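You operate a simulated robot arm through the tools that you are given. There is no shell and no other tool.

You are at the controls of a simulated robot arm. One attempt, no reset.

TASK
Roll the bubbles out of both sections on the black board, then dust section 62.
Fine: use the yellow cloth; roller and cloth go back where they were. Set down upright: hand roller. What is to be rubbed or washed off counts as gone when no trace of it is left.

Only the result counts: the job must be done as asked and must still hold three seconds after the hand-in. Knocking over, shifting, dropping, spilling or breaking anything else fails it. Flat cloth is picked up by pressing the open fingertips on it (5 to 10 N) and closing them slowly along it; thin cloth reads only 2 to 8 mm in the jaws.

THE ROBOT
A 6-joint arm with a fingered hand, fixed in place. Base frame: the origin is on the floor under the middle of its stand, x ahead of it, y to its left, z up; the work surface is at about z = 803. Units: mm, degrees, N and s.
With the tool pointing down near the work surface it reaches from about 180 to 900 mm from the base axis. Its first joint turns from -166.0 to 166.0 degrees. Payload 5 kg.
The TCP is the grasp point between the finger pads, 37 mm short of the fingertips. In the tool frame z runs along the fingers and y along their closing line. The gripper opens to 124 mm; its body begins 43 mm behind the TCP. The gripper is a hand of 3 fingers: y runs from the thumb to the fingers, the wrist lies at [-21, -125, -215] in the tool frame, and closing takes about 1.5 s.
Orientation is that of the tool frame in the base frame, as a unit quaternion [x, y, z, w]. With the fingers straight down and the wrist toward the robot, the tool's x, y and z point along [0, 1, 0], [1, 0, 0] and [0, 0, -1] of the base frame.

THE INTERFACE
- The arm moves only by the tool arm_command. Its argument "plan" is a list of rows, each an object of numbers (a shift or turn left out is 0, a gripper value left out holds the last): "tx", "ty", "tz": the shift along the tool's x, y, z in mm; "ax", "ay", "az": the turn, a rotation vector about the tool's x, y, z in degrees. In form: [{"tx": .., "ty": .., "tz": .., "ax": .., "ay": .., "az": ..}, ...]. A call has 1 to 20 rows; each row is the pose to reach, as a shift and turn from the pose commanded when the call began, along the tool's axes at that moment. "claw" is the finger opening in mm, from 0 to 124, set as the call begins (left out, the last holds). Rows are played at 5 a second. More than 50 mm and 8.6 degrees between two rows, or a gripper value outside its range, and nothing of the call is played. Where a pose cannot be reached the arm comes as near as it can. A force on the tool above 40 N (or 10 N above the force at the start of the call, whichever is more), or a blocked arm, ends the call early, and 0.2 s more pass. Each finger travels about 72 mm/s and halts on what it meets, pressing with about 26 N; the grip force reading is that of the motor and also rises with nothing between the fingers. The clock runs only during rows and for 0.2 s after the last one: add rows that repeat a pose to give the fingers time. The reply holds the time, the measured pose of the TCP, the force on the tool along the base axes, the opening and the grip force, in the units named above and with some noise, with the torque about the TCP (base axes, N m) and any sound that the robot's microphone picked up.
- Cameras (640 x 400 px; columns grow to the right, rows downward): "scene" is fixed at [53, -649.8, 1452.6]; the picture's right is [0.68, -0.73, 0.00], its down [-0.32, -0.30, -0.90] and it looks along [0.66, 0.61, -0.44] (base axes); focal length 368 px, centre (320, 200). "wrist" rides on the gripper at [72, -104, -154] in the tool frame; the picture's right is [-0.83, 0.26, -0.49], its down [-0.51, -0.72, 0.47] and it looks along [-0.23, 0.64, 0.73] (tool axes); focal length 243 px, centre (320, 200). There is no depth. A picture from a camera that has moved, and an enlarged one, comes with that camera's place and axes in the base frame and with its lens.
- snapshot(camera): a new picture of that camera. No time passes.
- finger_targets(index, middle, thumb_bend, thumb_turn): sets how far each is bent, from 0 (flat) to 1 (curled in); at 0.3 the hand is open as for a grip, at 0.7 the pads meet at the TCP. One left out holds its place. A second passes; each finger stops where it meets its share of the squeeze, and holds until it gets a number again. A gripper value or a shape takes the hand back. It gives what a move gives, with no picture; readings hold the bend of each and the force on the fingers (four entries, about 0 where the hand has none), thumb and palm. thumb_turn goes from beside the hand (0) to across from the fingers (1), as for a grip.
- grasp_type(shape): the hand has 3 fingers and takes this shape, open, in about a second: jaw (thumb against the fingers, like two jaws); tri (thumb and two fingers); tip (a fingertip pinch); poke (one finger out to press); point (the index stretched); flat (the hand flat); cup (the hand cupped); fist (a fist). The gripper value then closes the fingers along that shape, each until it touches; the sizes above hold for jaw. It gives what a move gives, with no picture.
- inspect(camera, box): a new picture of the part [left, top, right, bottom] of that camera's present view, enlarged. No time passes.
- finish_job(): hands the job in; it is judged then, once.

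Nothing tells you positions but the pictures and the camera data. Unless the task says otherwise, let go and move clear before handing in.

The tools are called after "Call:" by a JSON object that holds its "api" and its "payload". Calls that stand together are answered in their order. arm_command: Moves the arm, as the interface text tells. Its arguments: {"type":"object","properties":{"plan":{"type":"array"},"claw":{"type":"number"}},"required":["plan"]} The other tools are called the same way: grasp_type (shape) gives the hand a shape; finger_targets (index, middle, thumb_bend, thumb_turn) moves the fingers one by one; snapshot (camera) takes a picture; inspect (camera, box) takes an enlarged picture of a part of a camera's view; finish_job () hands the job in.

At the start:

```text
t: 0.0
eef_pos: [743.0, 43.8, 1139.3]
orientation: [0.707, 0.707, 0.0, 0.0]
force: [-0.1, 0.7, 0.4]
wrist_torque: [0.0, -0.02, 0.06]
grip_width: 123.7
finger_force: 0.0
shape: jaw
bend: [0.3, 0.3, 0.3, 0.98]
finger forces: [0.2, 0.1, 0.0, 0.1, 0.0, 0.0]
```

scene: 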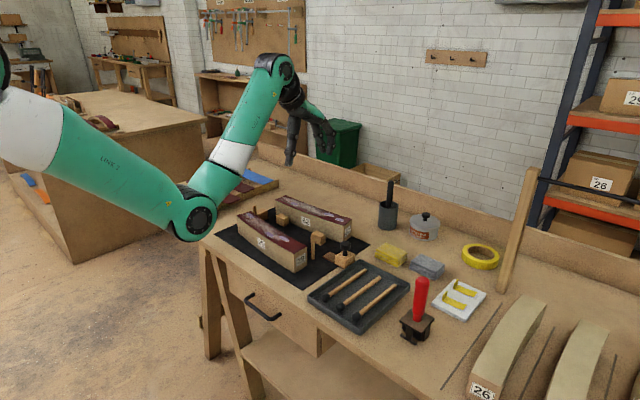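
wrist: 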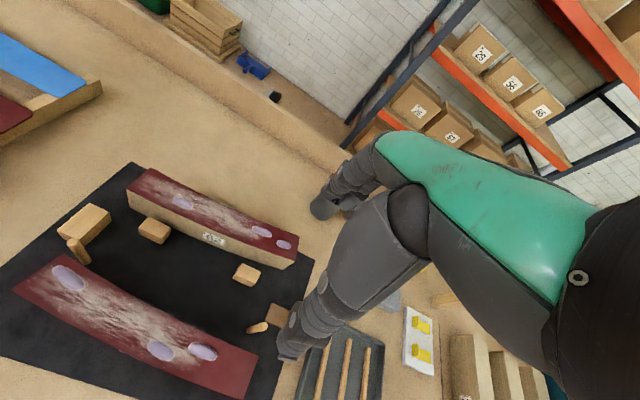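

I see two curved sections with burgundy skins on a black board, a tray, a red-handled hand roller, and yellow/grey cloth items on the bench. I'll look closer at each before moving.

Call:
{"api": "inspect", "payload": {"camera": "scene", "box": [200, 170, 400, 295]}}

Call:
{"api": "inspect", "payload": {"camera": "scene", "box": [340, 220, 520, 350]}}

Call:
{"api": "inspect", "payload": {"camera": "wrist", "box": [0, 150, 320, 400]}}

Call:
{"api": "inspect", "payload": {"camera": "wrist", "box": [260, 250, 500, 400]}}

```text
3.20 times, centred on (300, 232) of scene
camera zoom: at [53.0, -649.8, 1452.6], right [0.68, -0.73, 0.0], down [-0.32, -0.3, -0.9], along [0.66, 0.61, -0.44], focal length 1179 px, centre (384, 96)
```

zoom: 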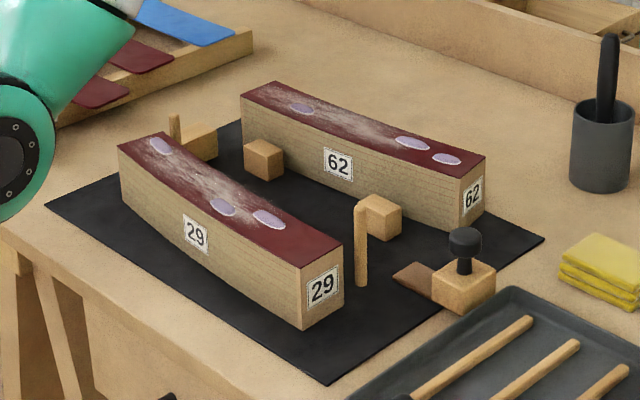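

```text
3.08 times, centred on (430, 285) of scene
camera zoom: at [53.0, -649.8, 1452.6], right [0.68, -0.73, 0.0], down [-0.32, -0.3, -0.9], along [0.66, 0.61, -0.44], focal length 1133 px, centre (-18, -62)
```

zoom: 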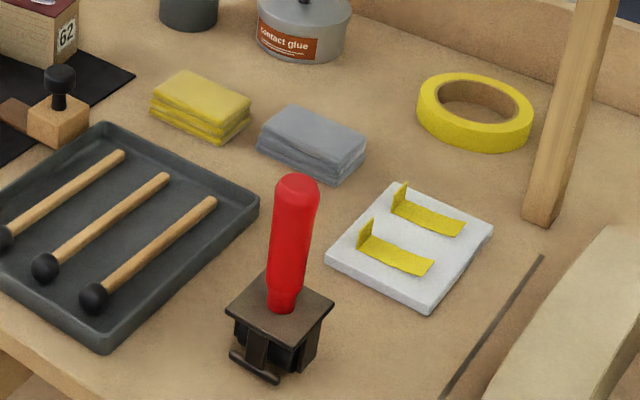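

```text
1.60 times, centred on (160, 275) of wrist
camera zoom: at [639.1, 115.6, 1293.7], right [0.26, -0.83, 0.49], down [-0.72, -0.51, -0.47], along [0.64, -0.23, -0.73], focal length 388 px, centre (576, 80)
```

zoom: 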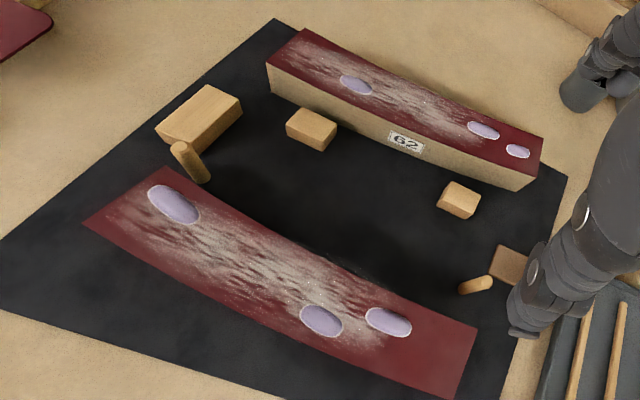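

```text
2.67 times, centred on (380, 325) of wrist
camera zoom: at [639.1, 115.6, 1293.7], right [0.26, -0.83, 0.49], down [-0.72, -0.51, -0.47], along [0.64, -0.23, -0.73], focal length 647 px, centre (160, -133)
```

zoom: 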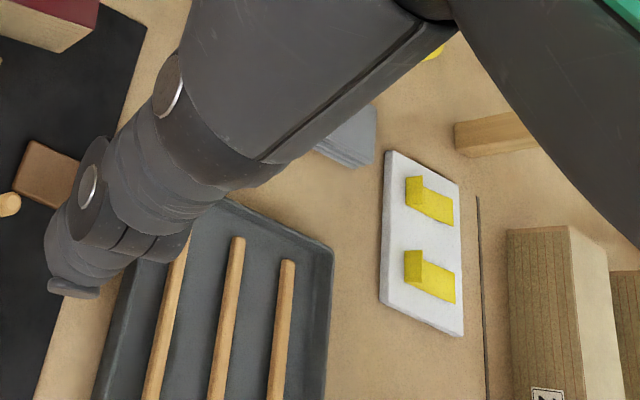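

I see the red-handled tool standing on a dark base and two folded cloths (yellow, grey). I'll look closer at them before deciding which is the hand roller.

Call:
{"api": "inspect", "payload": {"camera": "scene", "box": [390, 265, 450, 350]}}

Call:
{"api": "inspect", "payload": {"camera": "scene", "box": [300, 225, 400, 290]}}

Call:
{"api": "inspect", "payload": {"camera": "scene", "box": [360, 230, 460, 295]}}

Call:
{"api": "inspect", "payload": {"camera": "scene", "box": [220, 190, 320, 285]}}

Call:
{"api": "inspect", "payload": {"camera": "scene", "box": [265, 180, 365, 250]}}

```text
4.71 times, centred on (420, 308) of scene
camera zoom: at [53.0, -649.8, 1452.6], right [0.68, -0.73, 0.0], down [-0.32, -0.3, -0.9], along [0.66, 0.61, -0.44], focal length 1733 px, centre (-151, -306)
```

zoom: 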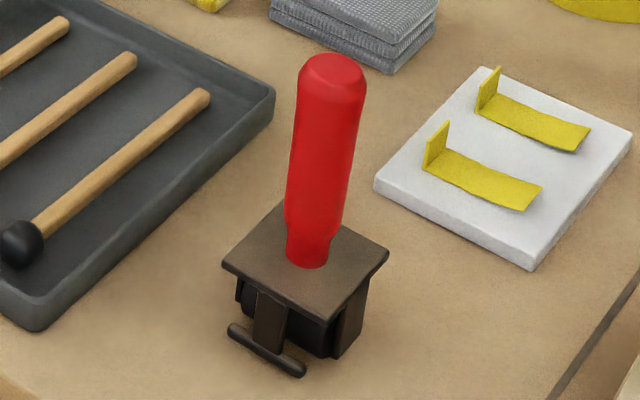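

```text
6.15 times, centred on (350, 258) of scene
camera zoom: at [53.0, -649.8, 1452.6], right [0.68, -0.73, 0.0], down [-0.32, -0.3, -0.9], along [0.66, 0.61, -0.44], focal length 2266 px, centre (135, -154)
```

zoom: 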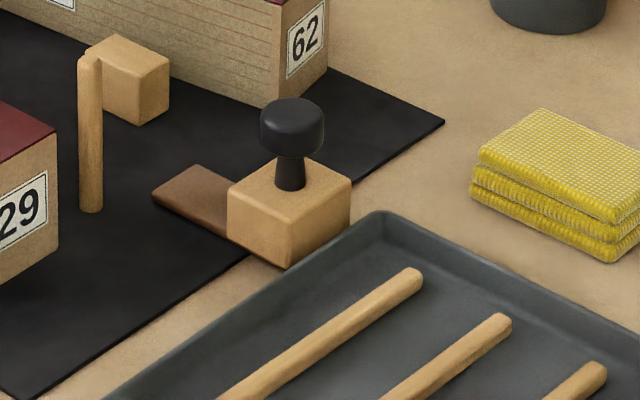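

```text
6.15 times, centred on (410, 262) of scene
camera zoom: at [53.0, -649.8, 1452.6], right [0.68, -0.73, 0.0], down [-0.32, -0.3, -0.9], along [0.66, 0.61, -0.44], focal length 2266 px, centre (-234, -185)
```

zoom: 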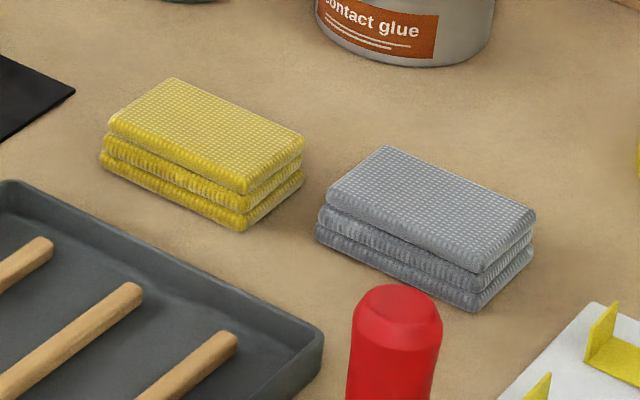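

```text
4.21 times, centred on (270, 238) of scene
camera zoom: at [53.0, -649.8, 1452.6], right [0.68, -0.73, 0.0], down [-0.32, -0.3, -0.9], along [0.66, 0.61, -0.44], focal length 1551 px, centre (530, 42)
```

zoom: 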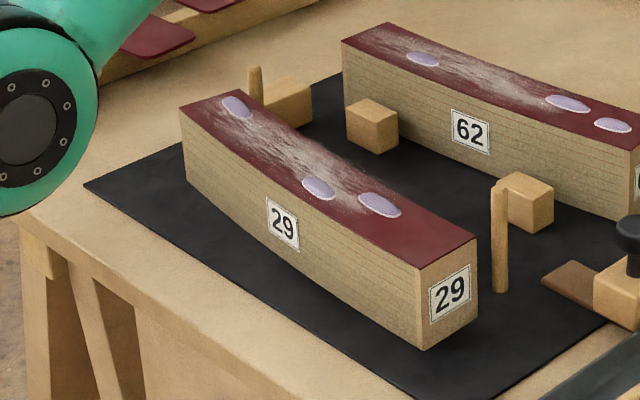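

```text
5.71 times, centred on (315, 215) of scene
camera zoom: at [53.0, -649.8, 1452.6], right [0.68, -0.73, 0.0], down [-0.32, -0.3, -0.9], along [0.66, 0.61, -0.44], focal length 2105 px, centre (349, 114)
```

zoom: 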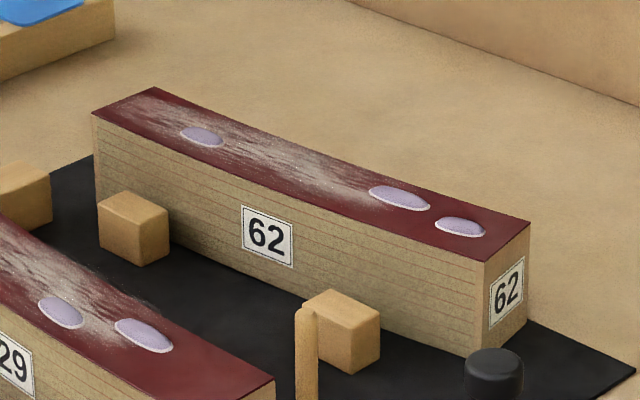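

The red-handled tool (a fork with a wheel under a plate) stands at about (657, -387), handle top near z 960; that must be the hand roller. I'll move above it with the hand open and look.

Call:
{"api": "arm_command", "payload": {"plan": [{"tx": -43, "ty": -8.6, "tz": 7.9}, {"tx": -86, "ty": -17.2, "tz": 15.8}, {"tx": -129, "ty": -25.8, "tz": 23.7}, {"tx": -172, "ty": -34.4, "tz": 31.6}, {"tx": -215, "ty": -43, "tz": 39.5}, {"tx": -258, "ty": -51.6, "tz": 47.4}, {"tx": -301, "ty": -60.2, "tz": 55.3}, {"tx": -344, "ty": -68.8, "tz": 63.2}, {"tx": -387, "ty": -77.4, "tz": 71.1}, {"tx": -431, "ty": -86, "tz": 79}, {"tx": -431, "ty": -86, "tz": 79}], "claw": 124}}

Call:
{"api": "snapshot", "payload": {"camera": "wrist"}}

Call:
{"api": "snapshot", "payload": {"camera": "scene"}}

```text
t: 2.4
eef_pos: [658.1, -388.4, 1060.2]
orientation: [0.707, 0.707, 0.0, 0.0]
force: [-0.4, 0.3, 0.1]
wrist_torque: [0.03, -0.03, -0.01]
grip_width: 123.6
finger_force: 0.0
shape: jaw
bend: [0.3, 0.3, 0.3, 0.98]
finger forces: [0.1, 0.0, 0.0, 0.0, 0.0, 0.0]
```

```text
taken
camera wrist: at [553.9, -316.1, 1214.2], right [0.26, -0.83, 0.49], down [-0.72, -0.51, -0.47], along [0.64, -0.23, -0.73], focal length 243 px, centre (320, 200)
```

wrist: 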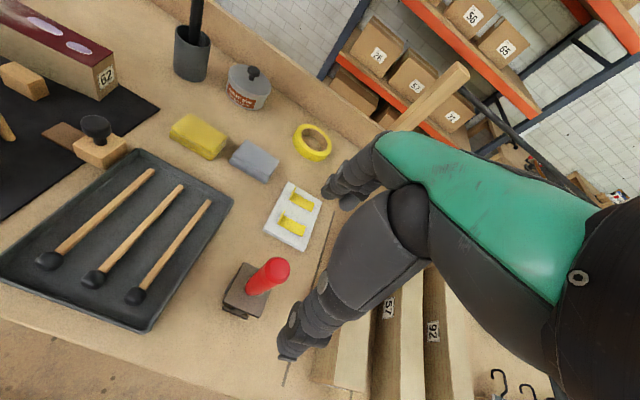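

```text
taken
```

scene: 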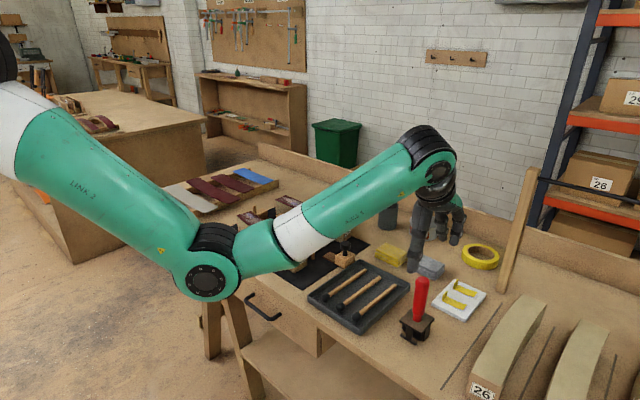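

The hand is above the bench near the roller; the wrist camera sees it at the lower left of the hand. I'll enlarge to learn the handle's exact place and the wheel's axis.

Call:
{"api": "inspect", "payload": {"camera": "wrist", "box": [200, 230, 360, 380]}}

Call:
{"api": "inspect", "payload": {"camera": "scene", "box": [390, 180, 490, 350]}}

```text
2.67 times, centred on (280, 305) of wrist
camera zoom: at [553.9, -316.1, 1214.2], right [0.26, -0.83, 0.49], down [-0.72, -0.51, -0.47], along [0.64, -0.23, -0.73], focal length 647 px, centre (427, -80)
```

zoom: 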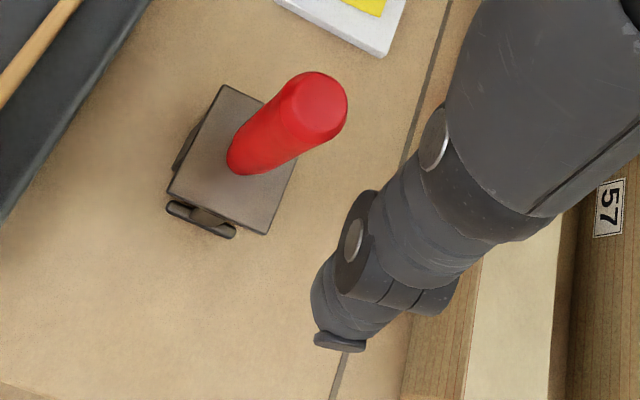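

```text
2.35 times, centred on (440, 265) of scene
camera zoom: at [53.0, -649.8, 1452.6], right [0.68, -0.73, 0.0], down [-0.32, -0.3, -0.9], along [0.66, 0.61, -0.44], focal length 867 px, centre (38, 47)
```

zoom: 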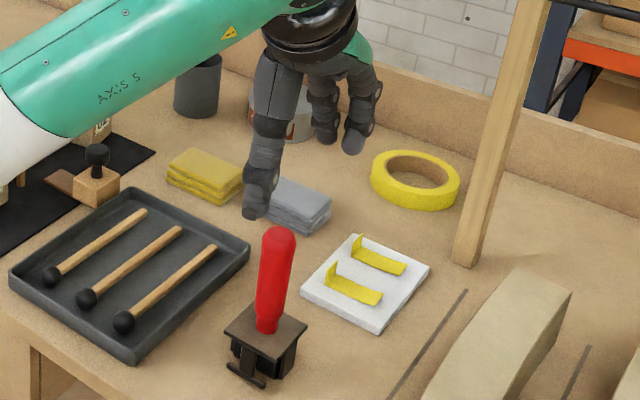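

The plate and handle sit at roughly (660, -382) with the top near z 958; brackets are on the ±x sides, so the wheel's axle runs along x and it rolls along y. I'll lower to just above the handle and check alignment.

Call:
{"api": "arm_command", "payload": {"plan": [{"tx": 6, "ty": 2, "tz": 25}, {"tx": 6, "ty": 2, "tz": 52}, {"tx": 6, "ty": 2, "tz": 52}]}}

Call:
{"api": "inspect", "payload": {"camera": "wrist", "box": [200, 200, 440, 380]}}

Call:
{"api": "inspect", "payload": {"camera": "scene", "box": [380, 200, 480, 350]}}

```text
t: 3.2
eef_pos: [660.2, -381.2, 1006.8]
orientation: [0.707, 0.707, 0.0, 0.0]
force: [-0.6, -0.3, -0.5]
wrist_torque: [-0.03, -0.04, -0.01]
grip_width: 123.6
finger_force: 0.0
shape: jaw
bend: [0.3, 0.3, 0.3, 0.98]
finger forces: [0.0, 0.0, 0.1, 0.0, 0.1, 0.1]
```

```text
2.22 times, centred on (320, 290) of wrist
camera zoom: at [556.1, -309.0, 1162.1], right [0.26, -0.83, 0.49], down [-0.72, -0.51, -0.47], along [0.64, -0.23, -0.73], focal length 539 px, centre (320, 0)
```

zoom: 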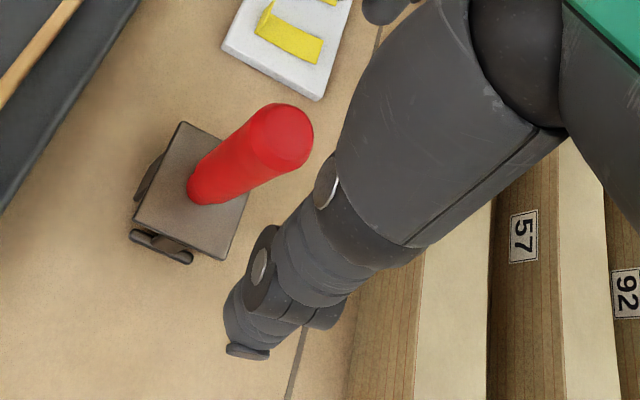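

```text
2.67 times, centred on (430, 275) of scene
camera zoom: at [53.0, -649.8, 1452.6], right [0.68, -0.73, 0.0], down [-0.32, -0.3, -0.9], along [0.66, 0.61, -0.44], focal length 982 px, centre (27, 0)
```

zoom: 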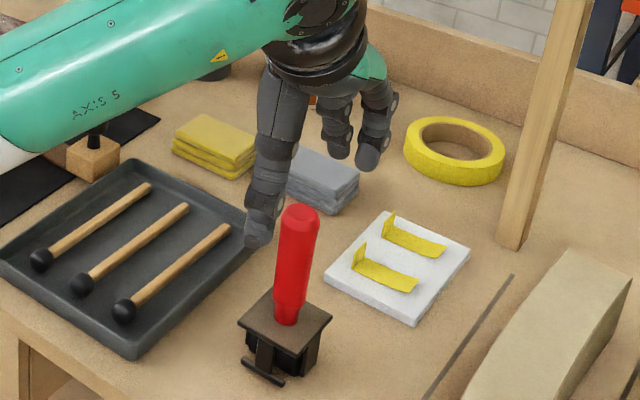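

The hand is just above the handle; I'll enlarge the fingers to see how thumb and fingers line up with the handle.

Call:
{"api": "inspect", "payload": {"camera": "scene", "box": [450, 210, 550, 290]}}

Call:
{"api": "inspect", "payload": {"camera": "scene", "box": [460, 215, 530, 300]}}

Call:
{"api": "inspect", "payload": {"camera": "scene", "box": [455, 195, 545, 320]}}

Call:
{"api": "snapshot", "payload": {"camera": "scene"}}

Call:
{"api": "snapshot", "payload": {"camera": "wrist"}}

```text
5.00 times, centred on (500, 250) of scene
camera zoom: at [53.0, -649.8, 1452.6], right [0.68, -0.73, 0.0], down [-0.32, -0.3, -0.9], along [0.66, 0.61, -0.44], focal length 1842 px, centre (-580, -50)
```

zoom: 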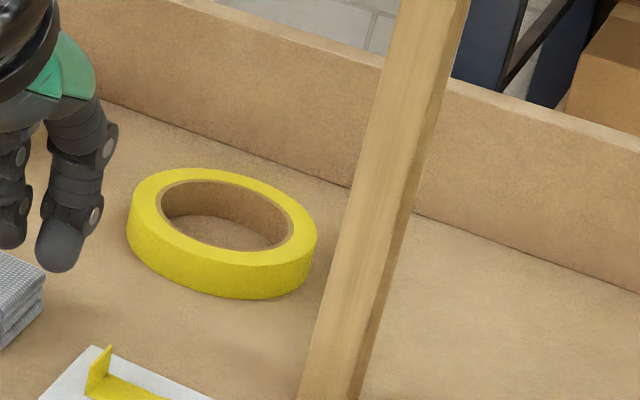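

```text
4.71 times, centred on (495, 258) of scene
camera zoom: at [53.0, -649.8, 1452.6], right [0.68, -0.73, 0.0], down [-0.32, -0.3, -0.9], along [0.66, 0.61, -0.44], focal length 1733 px, centre (-504, -71)
```

zoom: 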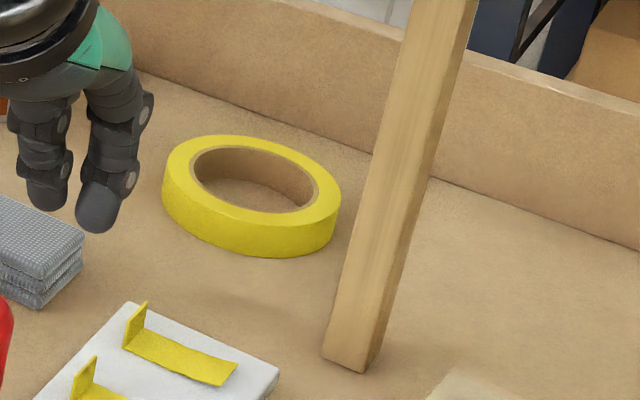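

```text
3.20 times, centred on (500, 258) of scene
camera zoom: at [53.0, -649.8, 1452.6], right [0.68, -0.73, 0.0], down [-0.32, -0.3, -0.9], along [0.66, 0.61, -0.44], focal length 1179 px, centre (-256, 16)
```

zoom: 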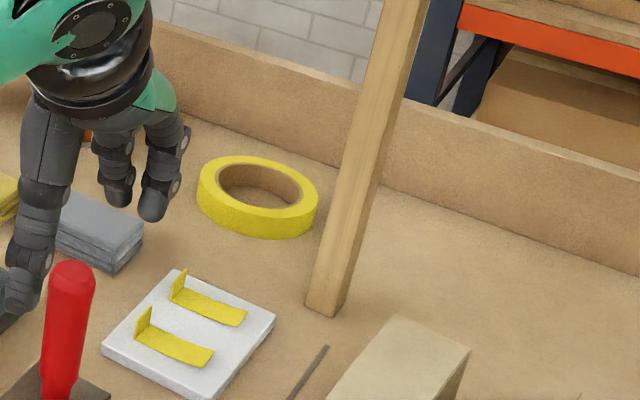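

```text
taken
```

scene: 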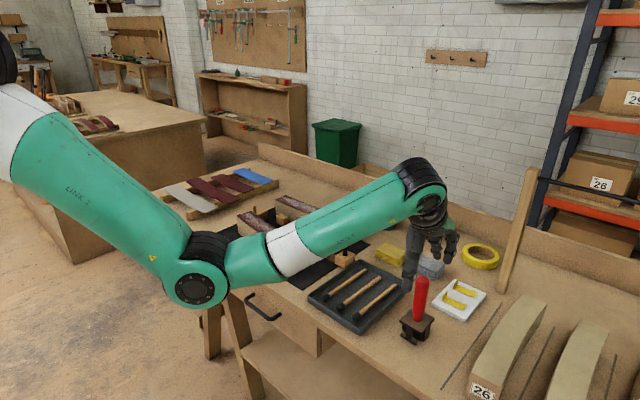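

```text
taken
camera wrist: at [556.1, -309.0, 1162.1], right [0.26, -0.83, 0.49], down [-0.72, -0.51, -0.47], along [0.64, -0.23, -0.73], focal length 243 px, centre (320, 200)
```

wrist: 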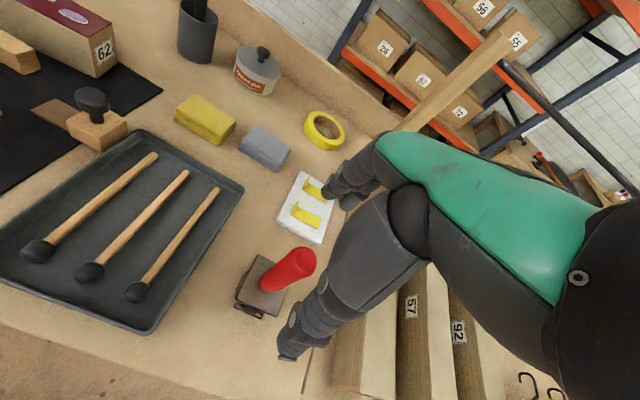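

Thumb tip is at about (593, -381) and the finger tips at (735, -377/-403), so the handle at (660, -383) is between them. I'll descend around the handle to TCP z ≈ 921.

Call:
{"api": "arm_command", "payload": {"plan": [{"tx": 1, "ty": 0, "tz": 20}, {"tx": 2, "ty": 0, "tz": 40}, {"tx": 2, "ty": 0, "tz": 60}, {"tx": 2, "ty": 0, "tz": 75}, {"tx": 2, "ty": 0, "tz": 87}, {"tx": 2, "ty": 0, "tz": 87}]}}

Call:
{"api": "inspect", "payload": {"camera": "wrist", "box": [200, 160, 440, 360]}}

Call:
{"api": "inspect", "payload": {"camera": "scene", "box": [380, 220, 480, 350]}}

```text
t: 4.6
eef_pos: [660.5, -379.7, 922.0]
orientation: [0.707, 0.707, 0.0, -0.001]
force: [-0.6, -0.1, 0.1]
wrist_torque: [0.01, -0.01, 0.0]
grip_width: 123.8
finger_force: 0.1
shape: jaw
bend: [0.3, 0.3, 0.3, 0.98]
finger forces: [0.0, 0.0, 0.1, 0.1, 0.0, 0.1]
```

```text
2.00 times, centred on (320, 260) of wrist
camera zoom: at [556.1, -307.9, 1076.1], right [0.26, -0.83, 0.49], down [-0.72, -0.51, -0.47], along [0.64, -0.23, -0.73], focal length 485 px, centre (320, 80)
```

zoom: 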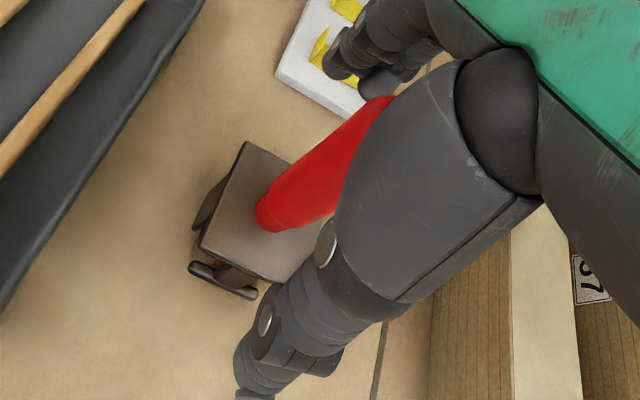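

```text
3.08 times, centred on (430, 285) of scene
camera zoom: at [53.0, -649.8, 1452.6], right [0.68, -0.73, 0.0], down [-0.32, -0.3, -0.9], along [0.66, 0.61, -0.44], focal length 1133 px, centre (-18, -62)
```

zoom: 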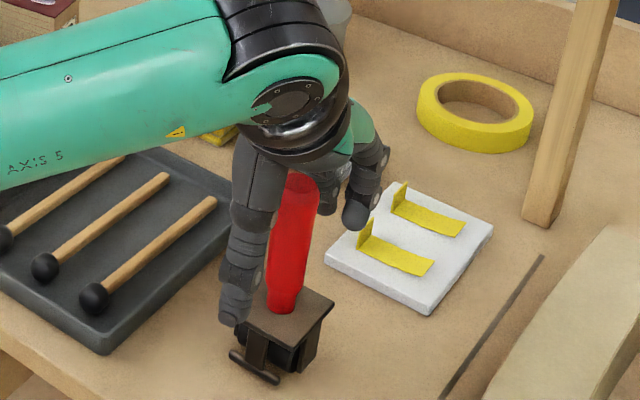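

The handle stands between thumb and fingers with its top just under the palm. I'll close partway first, then onto the handle.

Call:
{"api": "arm_command", "payload": {"plan": [{"tz": 0}, {"tz": 0}, {"tz": 0}, {"tz": 0}, {"tz": 0}], "claw": 50}}

Call:
{"api": "inspect", "payload": {"camera": "scene", "box": [380, 220, 480, 350]}}

Call:
{"api": "inspect", "payload": {"camera": "wrist", "box": [200, 160, 440, 360]}}

```text
t: 5.8
eef_pos: [660.5, -380.1, 922.2]
orientation: [0.707, 0.707, 0.0, 0.0]
force: [-0.5, -0.3, -0.6]
wrist_torque: [0.0, -0.01, -0.03]
grip_width: 50.6
finger_force: 0.1
shape: jaw
bend: [0.74, 0.49, 0.72, 1.0]
finger forces: [0.0, 0.0, 0.0, 0.0, 0.0, 0.0]
```

```text
3.08 times, centred on (430, 285) of scene
camera zoom: at [53.0, -649.8, 1452.6], right [0.68, -0.73, 0.0], down [-0.32, -0.3, -0.9], along [0.66, 0.61, -0.44], focal length 1133 px, centre (-18, -62)
```

zoom: 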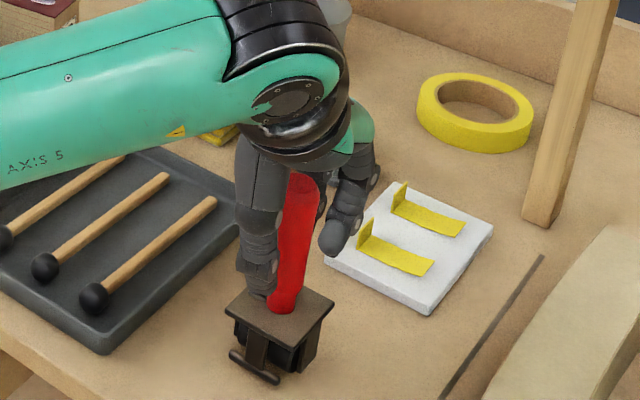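

```text
2.00 times, centred on (320, 260) of wrist
camera zoom: at [556.1, -307.9, 1076.4], right [0.26, -0.83, 0.49], down [-0.72, -0.51, -0.47], along [0.64, -0.23, -0.73], focal length 485 px, centre (320, 80)
```

zoom: 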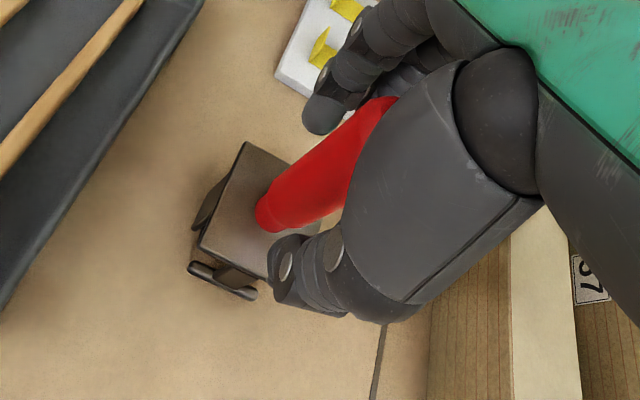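

Fingers are curling around the handle evenly and nothing has moved. I'll close onto it.

Call:
{"api": "arm_command", "payload": {"plan": [{"tz": 0}, {"tz": 0}, {"tz": 0}, {"tz": 0}, {"tz": 0}, {"tz": 0}, {"tz": 0}], "claw": 5}}

Call:
{"api": "inspect", "payload": {"camera": "scene", "box": [380, 220, 480, 350]}}

Call:
{"api": "inspect", "payload": {"camera": "wrist", "box": [200, 160, 440, 360]}}

```text
t: 7.4
eef_pos: [660.6, -378.7, 921.9]
orientation: [0.707, 0.707, 0.0, 0.0]
force: [-0.8, 0.2, -0.3]
wrist_torque: [-0.01, -0.01, -0.01]
grip_width: 19.4
finger_force: 26.0
shape: jaw
bend: [0.73, 0.64, 0.74, 1.0]
finger forces: [15.1, 6.6, 0.0, 0.0, 22.7, 0.1]
```

```text
3.08 times, centred on (430, 285) of scene
camera zoom: at [53.0, -649.8, 1452.6], right [0.68, -0.73, 0.0], down [-0.32, -0.3, -0.9], along [0.66, 0.61, -0.44], focal length 1133 px, centre (-18, -62)
```

zoom: 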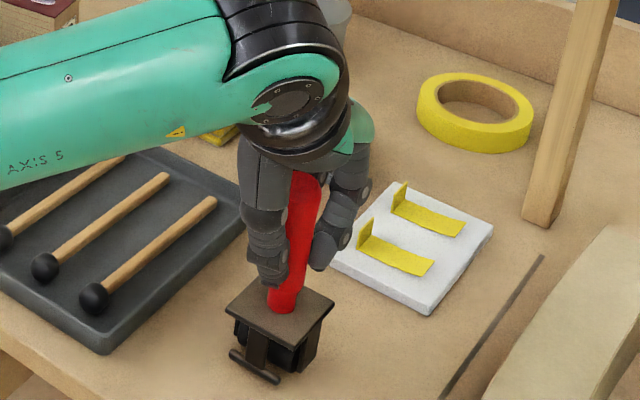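

```text
2.00 times, centred on (320, 260) of wrist
camera zoom: at [556.2, -307.9, 1076.2], right [0.26, -0.83, 0.49], down [-0.72, -0.51, -0.47], along [0.64, -0.23, -0.73], focal length 485 px, centre (320, 80)
```

zoom: 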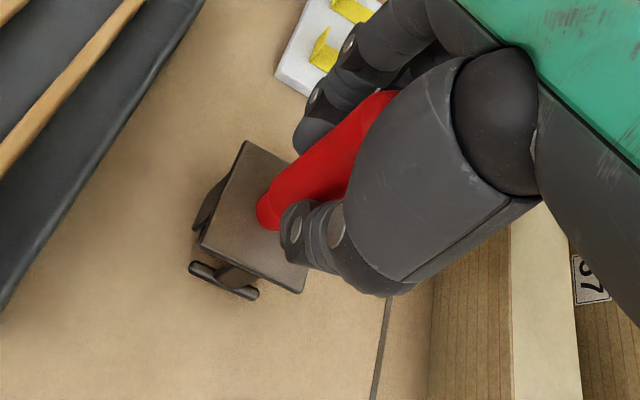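

The handle is gripped (thumb 23 N, fingers 15 + 7 N) and the roller has not shifted; TCP z 922 corresponds to the roller resting on the bench. I'll lift gently and check that it hangs upright.

Call:
{"api": "arm_command", "payload": {"plan": [{"tz": -5}, {"tz": -15}, {"tz": -30}, {"tz": -50}, {"tz": -50}]}}

Call:
{"api": "inspect", "payload": {"camera": "scene", "box": [380, 200, 480, 330]}}

Call:
{"api": "inspect", "payload": {"camera": "wrist", "box": [200, 160, 440, 360]}}

```text
t: 8.6
eef_pos: [660.4, -379.9, 970.8]
orientation: [0.707, 0.708, 0.0, -0.001]
force: [1.2, 0.3, -2.2]
wrist_torque: [-0.02, -0.02, 0.02]
grip_width: 19.5
finger_force: 26.0
shape: jaw
bend: [0.73, 0.64, 0.74, 1.0]
finger forces: [15.1, 6.8, 0.0, 0.0, 22.6, 0.0]
```

```text
3.08 times, centred on (430, 265) of scene
camera zoom: at [53.0, -649.8, 1452.6], right [0.68, -0.73, 0.0], down [-0.32, -0.3, -0.9], along [0.66, 0.61, -0.44], focal length 1133 px, centre (-18, 0)
```

zoom: 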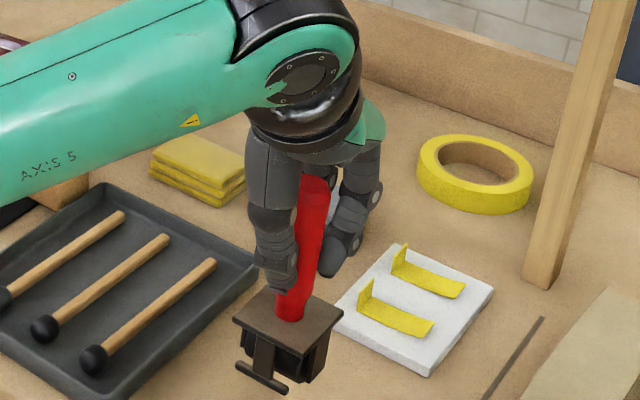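

```text
2.00 times, centred on (320, 260) of wrist
camera zoom: at [556.3, -307.8, 1125.8], right [0.26, -0.83, 0.49], down [-0.72, -0.51, -0.47], along [0.64, -0.23, -0.73], focal length 485 px, centre (320, 80)
```

zoom: 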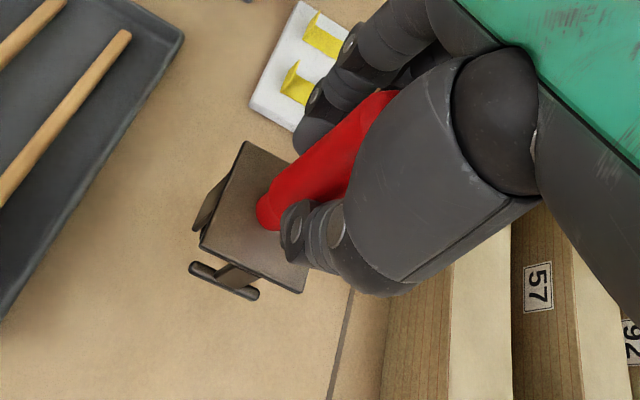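

The roller hangs upright in the grip. I need to know the wheel's axle direction, so I'll look closely at the fork from both cameras.

Call:
{"api": "inspect", "payload": {"camera": "scene", "box": [405, 285, 450, 335]}}

Call:
{"api": "inspect", "payload": {"camera": "wrist", "box": [240, 200, 340, 320]}}

```text
8.00 times, centred on (428, 310) of scene
camera zoom: at [53.0, -649.8, 1452.6], right [0.68, -0.73, 0.0], down [-0.32, -0.3, -0.9], along [0.66, 0.61, -0.44], focal length 2946 px, centre (-540, -680)
```

zoom: 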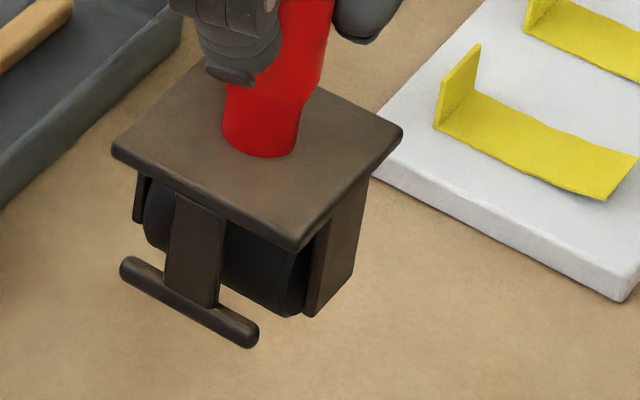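

```text
3.33 times, centred on (290, 260) of wrist
camera zoom: at [556.3, -307.8, 1125.8], right [0.26, -0.83, 0.49], down [-0.72, -0.51, -0.47], along [0.64, -0.23, -0.73], focal length 809 px, centre (420, 0)
```

zoom: 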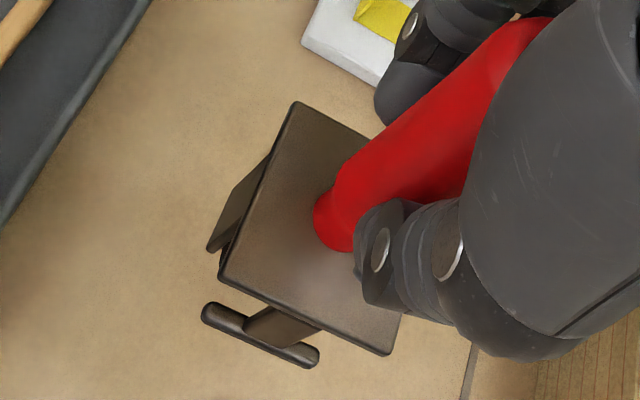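

The black wheel lies between cheeks on the ±y sides, so its axle runs along y and it rolls along x, with foot bars at ±x. Since the sections lie along y, I'll set the roller back exactly where it stood, turn the hand 90° and regrip so I can roll lengthwise with the wrist toward the robot.

Call:
{"api": "arm_command", "payload": {"plan": [{"tz": 20}, {"tz": 38}, {"tz": 45}, {"tz": 48}, {"tz": 50}, {"tz": 50}]}}

Call:
{"api": "arm_command", "payload": {"plan": [{"tz": 0}, {"tz": 0}, {"tz": 0}, {"tz": 0}, {"tz": 0}, {"tz": 0}, {"tz": 0}, {"tz": 0}], "claw": 124}}

Call:
{"api": "inspect", "payload": {"camera": "scene", "box": [380, 220, 480, 350]}}

Call:
{"api": "inspect", "payload": {"camera": "wrist", "box": [200, 160, 440, 360]}}

```text
t: 10.0
eef_pos: [659.0, -378.9, 921.3]
orientation: [0.707, 0.708, -0.001, 0.0]
force: [0.3, 0.1, -1.3]
wrist_torque: [-0.04, -0.02, 0.0]
grip_width: 19.7
finger_force: 25.7
shape: jaw
bend: [0.73, 0.64, 0.74, 1.0]
finger forces: [15.3, 6.9, 0.1, 0.0, 22.9, 0.0]
```

```text
t: 11.8
eef_pos: [659.0, -380.7, 921.2]
orientation: [0.708, 0.707, 0.0, 0.001]
force: [0.6, 0.8, -0.3]
wrist_torque: [-0.03, -0.02, -0.01]
grip_width: 123.5
finger_force: 0.0
shape: jaw
bend: [0.3, 0.3, 0.3, 0.98]
finger forces: [0.0, 0.0, 0.1, 0.0, 0.1, 0.1]
```

```text
3.08 times, centred on (430, 285) of scene
camera zoom: at [53.0, -649.8, 1452.6], right [0.68, -0.73, 0.0], down [-0.32, -0.3, -0.9], along [0.66, 0.61, -0.44], focal length 1133 px, centre (-18, -62)
```

zoom: 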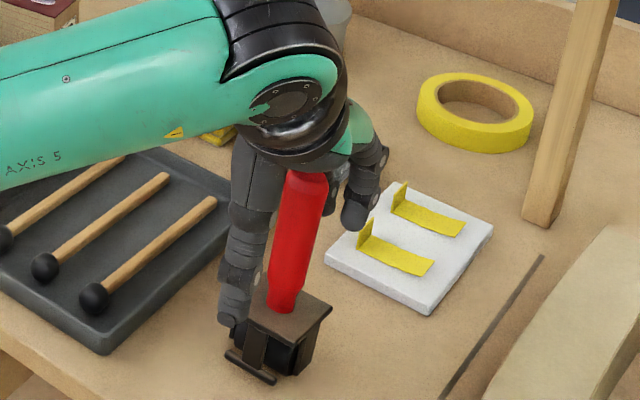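

```text
2.00 times, centred on (320, 260) of wrist
camera zoom: at [555.1, -307.4, 1076.1], right [0.26, -0.83, 0.49], down [-0.72, -0.51, -0.47], along [0.64, -0.23, -0.73], focal length 485 px, centre (320, 80)
```

zoom: 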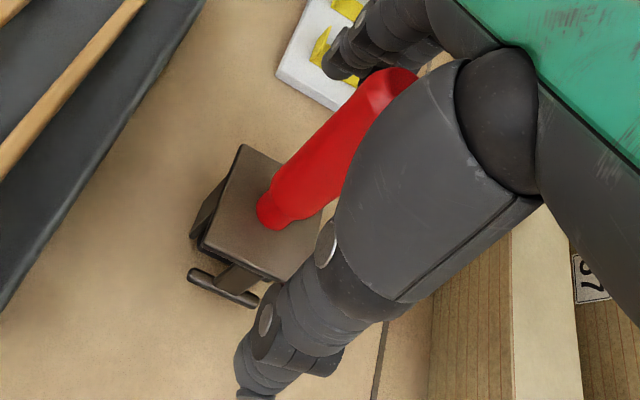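

The roller is released; the handle seems to lean a little compared with before. I'll check it closely.

Call:
{"api": "inspect", "payload": {"camera": "scene", "box": [395, 265, 455, 345]}}

Call:
{"api": "snapshot", "payload": {"camera": "wrist"}}

```text
5.00 times, centred on (425, 305) of scene
camera zoom: at [53.0, -649.8, 1452.6], right [0.68, -0.73, 0.0], down [-0.32, -0.3, -0.9], along [0.66, 0.61, -0.44], focal length 1842 px, centre (-205, -325)
```

zoom: 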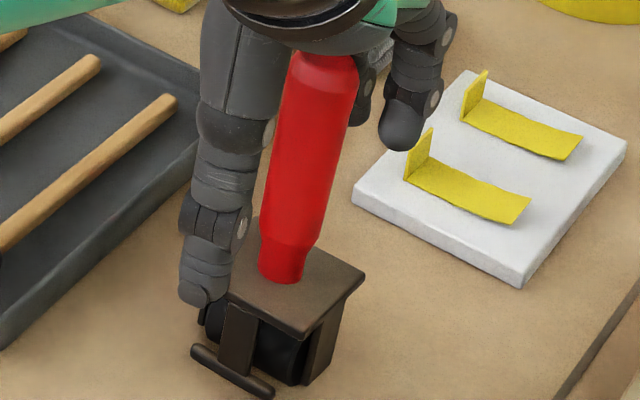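

```text
taken
camera wrist: at [555.1, -307.4, 1076.1], right [0.26, -0.83, 0.49], down [-0.72, -0.51, -0.47], along [0.64, -0.23, -0.73], focal length 243 px, centre (320, 200)
```

wrist: 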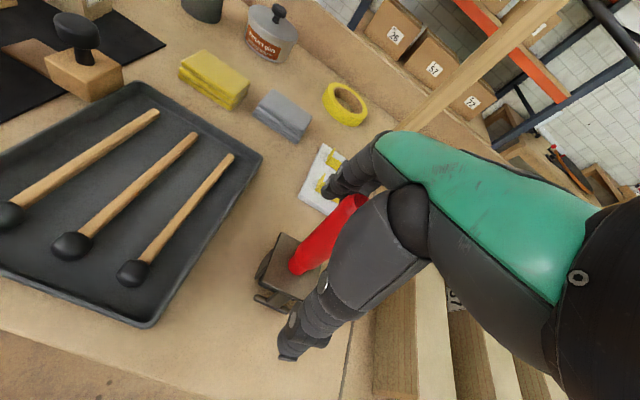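

The roller now leans about 5–6° toward +x, resting on its other foot. I'll raise the hand clear, yaw it 90°, and then align it with the handle before regripping.

Call:
{"api": "arm_command", "payload": {"plan": [{"tz": -20}, {"tz": -45}, {"tz": -70}, {"tz": -95}, {"tz": -95}]}}

Call:
{"api": "inspect", "payload": {"camera": "scene", "box": [395, 265, 455, 345]}}

Call:
{"api": "inspect", "payload": {"camera": "wrist", "box": [200, 180, 400, 340]}}

```text
t: 13.0
eef_pos: [659.0, -379.2, 1017.0]
orientation: [0.707, 0.707, 0.0, 0.0]
force: [-0.6, 0.0, 0.1]
wrist_torque: [0.01, 0.0, -0.02]
grip_width: 123.8
finger_force: 0.1
shape: jaw
bend: [0.3, 0.3, 0.3, 0.98]
finger forces: [0.0, 0.0, 0.1, 0.0, 0.0, 0.0]
```

```text
5.00 times, centred on (425, 305) of scene
camera zoom: at [53.0, -649.8, 1452.6], right [0.68, -0.73, 0.0], down [-0.32, -0.3, -0.9], along [0.66, 0.61, -0.44], focal length 1842 px, centre (-205, -325)
```

zoom: 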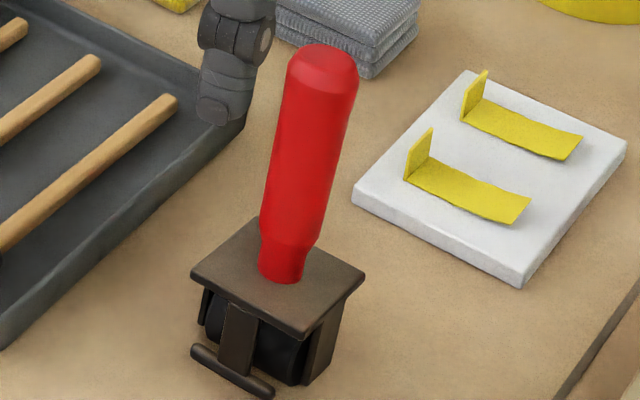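

```text
2.50 times, centred on (300, 260) of wrist
camera zoom: at [554.6, -306.5, 1170.4], right [0.26, -0.83, 0.49], down [-0.72, -0.51, -0.47], along [0.64, -0.23, -0.73], focal length 606 px, centre (370, 50)
```

zoom: 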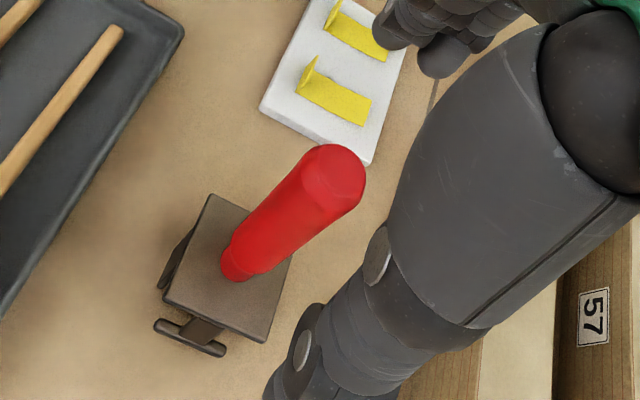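

The handle's top is at about (674, -382) and its foot at (660, -383). I'll yaw the hand +90° (wrist toward +y) above it.

Call:
{"api": "arm_command", "payload": {"plan": [{"tx": 0, "ty": 2, "az": 8.2}, {"tx": 0, "ty": 4, "az": 16.4}, {"tx": -1, "ty": 7, "az": 24.6}, {"tx": -1, "ty": 9, "az": 32.8}, {"tx": -1, "ty": 12, "az": 41}, {"tx": -2, "ty": 14, "az": 49.2}, {"tx": -2, "ty": 16, "az": 57.4}, {"tx": -3, "ty": 18, "az": 65.6}, {"tx": -3, "ty": 21, "az": 73.8}, {"tx": -3, "ty": 23, "az": 82}, {"tx": -3.5, "ty": 25.5, "az": 90}, {"tx": -3.5, "ty": 25.5, "az": 90}]}}

Call:
{"api": "snapshot", "payload": {"camera": "wrist"}}

Call:
{"api": "snapshot", "payload": {"camera": "scene"}}

```text
t: 15.6
eef_pos: [685.6, -382.3, 1015.7]
orientation: [1.0, -0.002, -0.001, 0.001]
force: [0.0, 0.0, -0.1]
wrist_torque: [-0.01, -0.03, 0.01]
grip_width: 123.6
finger_force: 0.1
shape: jaw
bend: [0.3, 0.3, 0.3, 0.98]
finger forces: [0.0, 0.0, 0.1, 0.0, 0.0, 0.1]
```

```text
taken
camera wrist: at [757.9, -279.1, 1170.6], right [-0.83, -0.26, 0.49], down [-0.51, 0.72, -0.47], along [-0.23, -0.64, -0.73], focal length 243 px, centre (320, 200)
```

wrist: 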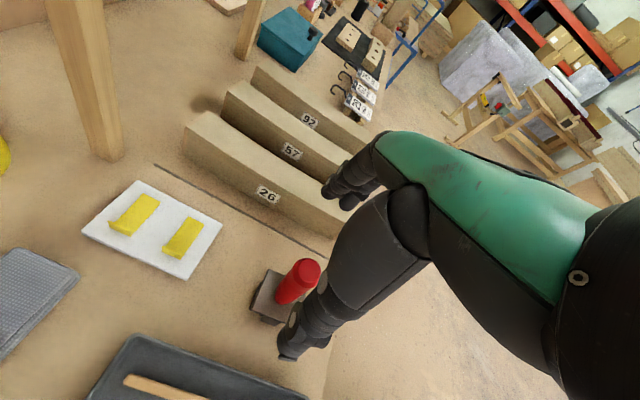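

```text
taken
```

scene: 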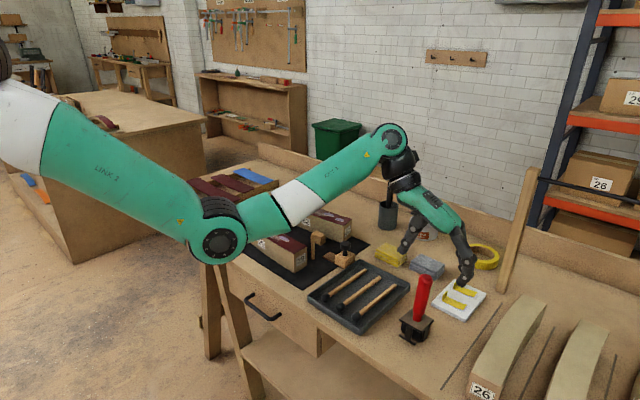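

The hand is yawed; now I'll re-measure the handle from this new viewpoint before descending.

Call:
{"api": "inspect", "payload": {"camera": "wrist", "box": [220, 230, 360, 350]}}

Call:
{"api": "inspect", "payload": {"camera": "scene", "box": [380, 210, 490, 350]}}

```text
3.33 times, centred on (290, 290) of wrist
camera zoom: at [757.9, -279.1, 1170.6], right [-0.83, -0.26, 0.49], down [-0.51, 0.72, -0.47], along [-0.23, -0.64, -0.73], focal length 809 px, centre (420, -100)
```

zoom: 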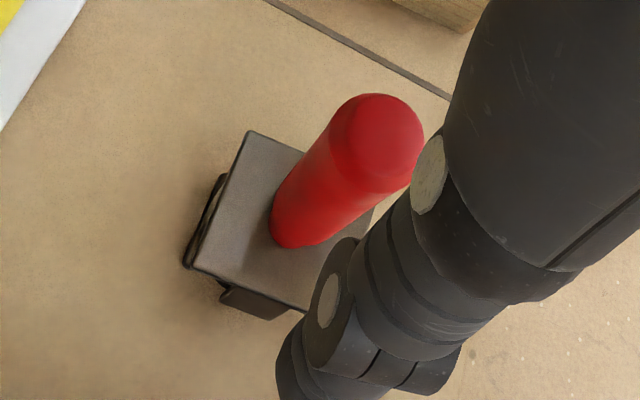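

```text
2.86 times, centred on (435, 280) of scene
camera zoom: at [53.0, -649.8, 1452.6], right [0.68, -0.73, 0.0], down [-0.32, -0.3, -0.9], along [0.66, 0.61, -0.44], focal length 1052 px, centre (-9, -29)
```

zoom: 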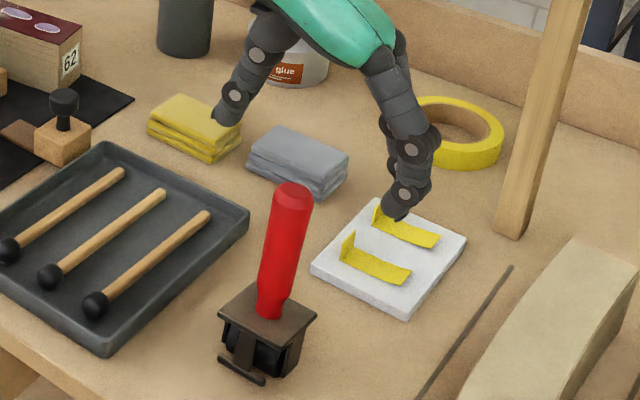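

From this view the handle top is at about (675, -381) and foot at (660, -380), a lean of about 7°. I'll tilt the hand 7° to match, then slide down along the handle.

Call:
{"api": "arm_command", "payload": {"plan": [{"ay": -3.5}, {"ay": -7}, {"ay": -7}]}}

Call:
{"api": "arm_command", "payload": {"plan": [{"tz": 20}, {"tz": 40}, {"tz": 60}, {"tz": 78}, {"tz": 94}, {"tz": 94}]}}

Call:
{"api": "inspect", "payload": {"camera": "wrist", "box": [200, 180, 400, 340]}}

Call:
{"api": "inspect", "payload": {"camera": "scene", "box": [380, 210, 490, 350]}}

```text
t: 16.4
eef_pos: [683.6, -382.8, 1015.8]
orientation: [0.998, 0.0, -0.061, 0.0]
force: [0.0, -0.2, -0.6]
wrist_torque: [-0.01, 0.0, 0.0]
grip_width: 123.5
finger_force: 0.1
shape: jaw
bend: [0.3, 0.3, 0.3, 0.98]
finger forces: [0.0, 0.0, 0.0, 0.1, 0.0, 0.0]
```

```text
t: 17.8
eef_pos: [674.3, -382.8, 921.7]
orientation: [0.998, 0.0, -0.061, -0.001]
force: [-0.2, -0.5, 0.1]
wrist_torque: [0.01, -0.03, 0.0]
grip_width: 123.8
finger_force: 0.1
shape: jaw
bend: [0.3, 0.3, 0.3, 0.98]
finger forces: [0.1, 0.0, 0.1, 0.0, 0.0, 0.1]
```

```text
2.50 times, centred on (300, 260) of wrist
camera zoom: at [764.8, -279.5, 1066.7], right [-0.76, -0.26, 0.59], down [-0.56, 0.72, -0.41], along [-0.32, -0.64, -0.7], focal length 606 px, centre (370, 50)
```

zoom: 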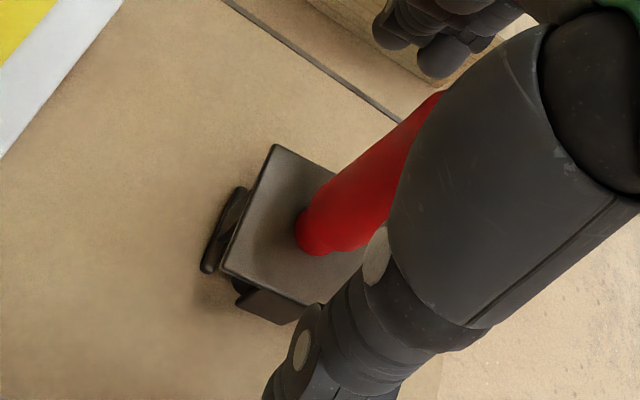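

```text
2.86 times, centred on (435, 280) of scene
camera zoom: at [53.0, -649.8, 1452.6], right [0.68, -0.73, 0.0], down [-0.32, -0.3, -0.9], along [0.66, 0.61, -0.44], focal length 1052 px, centre (-9, -29)
```

zoom: 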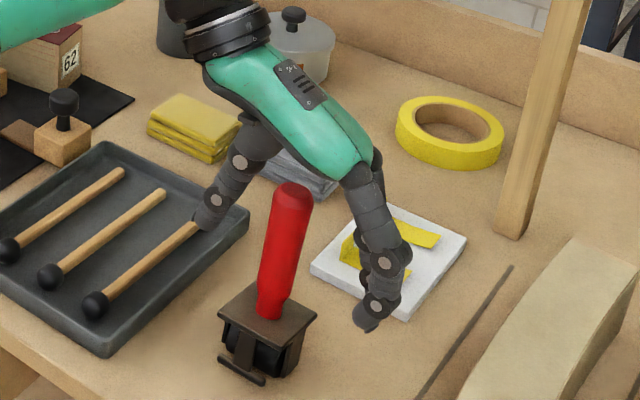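

The handle is between thumb (+y) and fingers (-y). Closing onto it in two steps.

Call:
{"api": "arm_command", "payload": {"plan": [{"tz": 0}, {"tz": 0}, {"tz": 0}, {"tz": 0}, {"tz": 0}], "claw": 50}}

Call:
{"api": "inspect", "payload": {"camera": "scene", "box": [380, 210, 490, 350]}}

Call:
{"api": "inspect", "payload": {"camera": "wrist", "box": [200, 180, 400, 340]}}

```text
t: 19.0
eef_pos: [675.0, -384.7, 921.5]
orientation: [0.998, -0.001, -0.062, 0.0]
force: [-0.1, 0.1, 0.5]
wrist_torque: [-0.02, 0.01, -0.02]
grip_width: 50.6
finger_force: 0.0
shape: jaw
bend: [0.74, 0.49, 0.72, 1.0]
finger forces: [0.1, 0.0, 0.0, 0.0, 0.0, 0.1]
```

```text
2.86 times, centred on (435, 280) of scene
camera zoom: at [53.0, -649.8, 1452.6], right [0.68, -0.73, 0.0], down [-0.32, -0.3, -0.9], along [0.66, 0.61, -0.44], focal length 1052 px, centre (-9, -29)
```

zoom: 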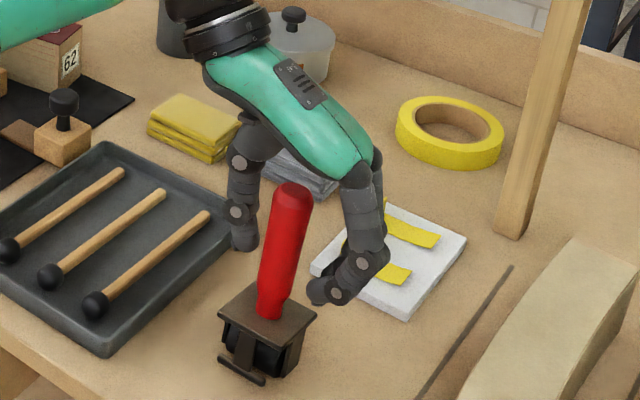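

```text
2.50 times, centred on (300, 260) of wrist
camera zoom: at [764.9, -279.4, 1067.1], right [-0.76, -0.26, 0.59], down [-0.56, 0.72, -0.41], along [-0.32, -0.64, -0.7], focal length 606 px, centre (370, 50)
```

zoom: 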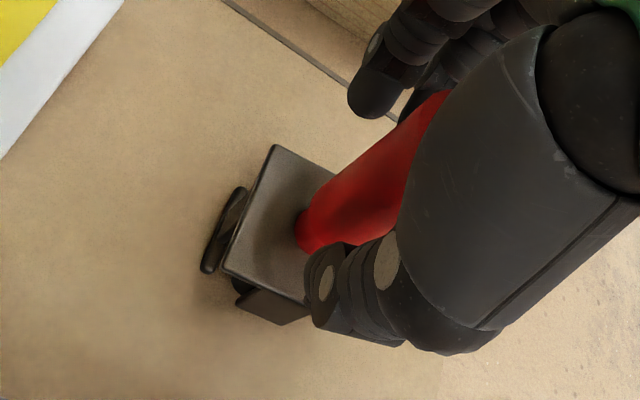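

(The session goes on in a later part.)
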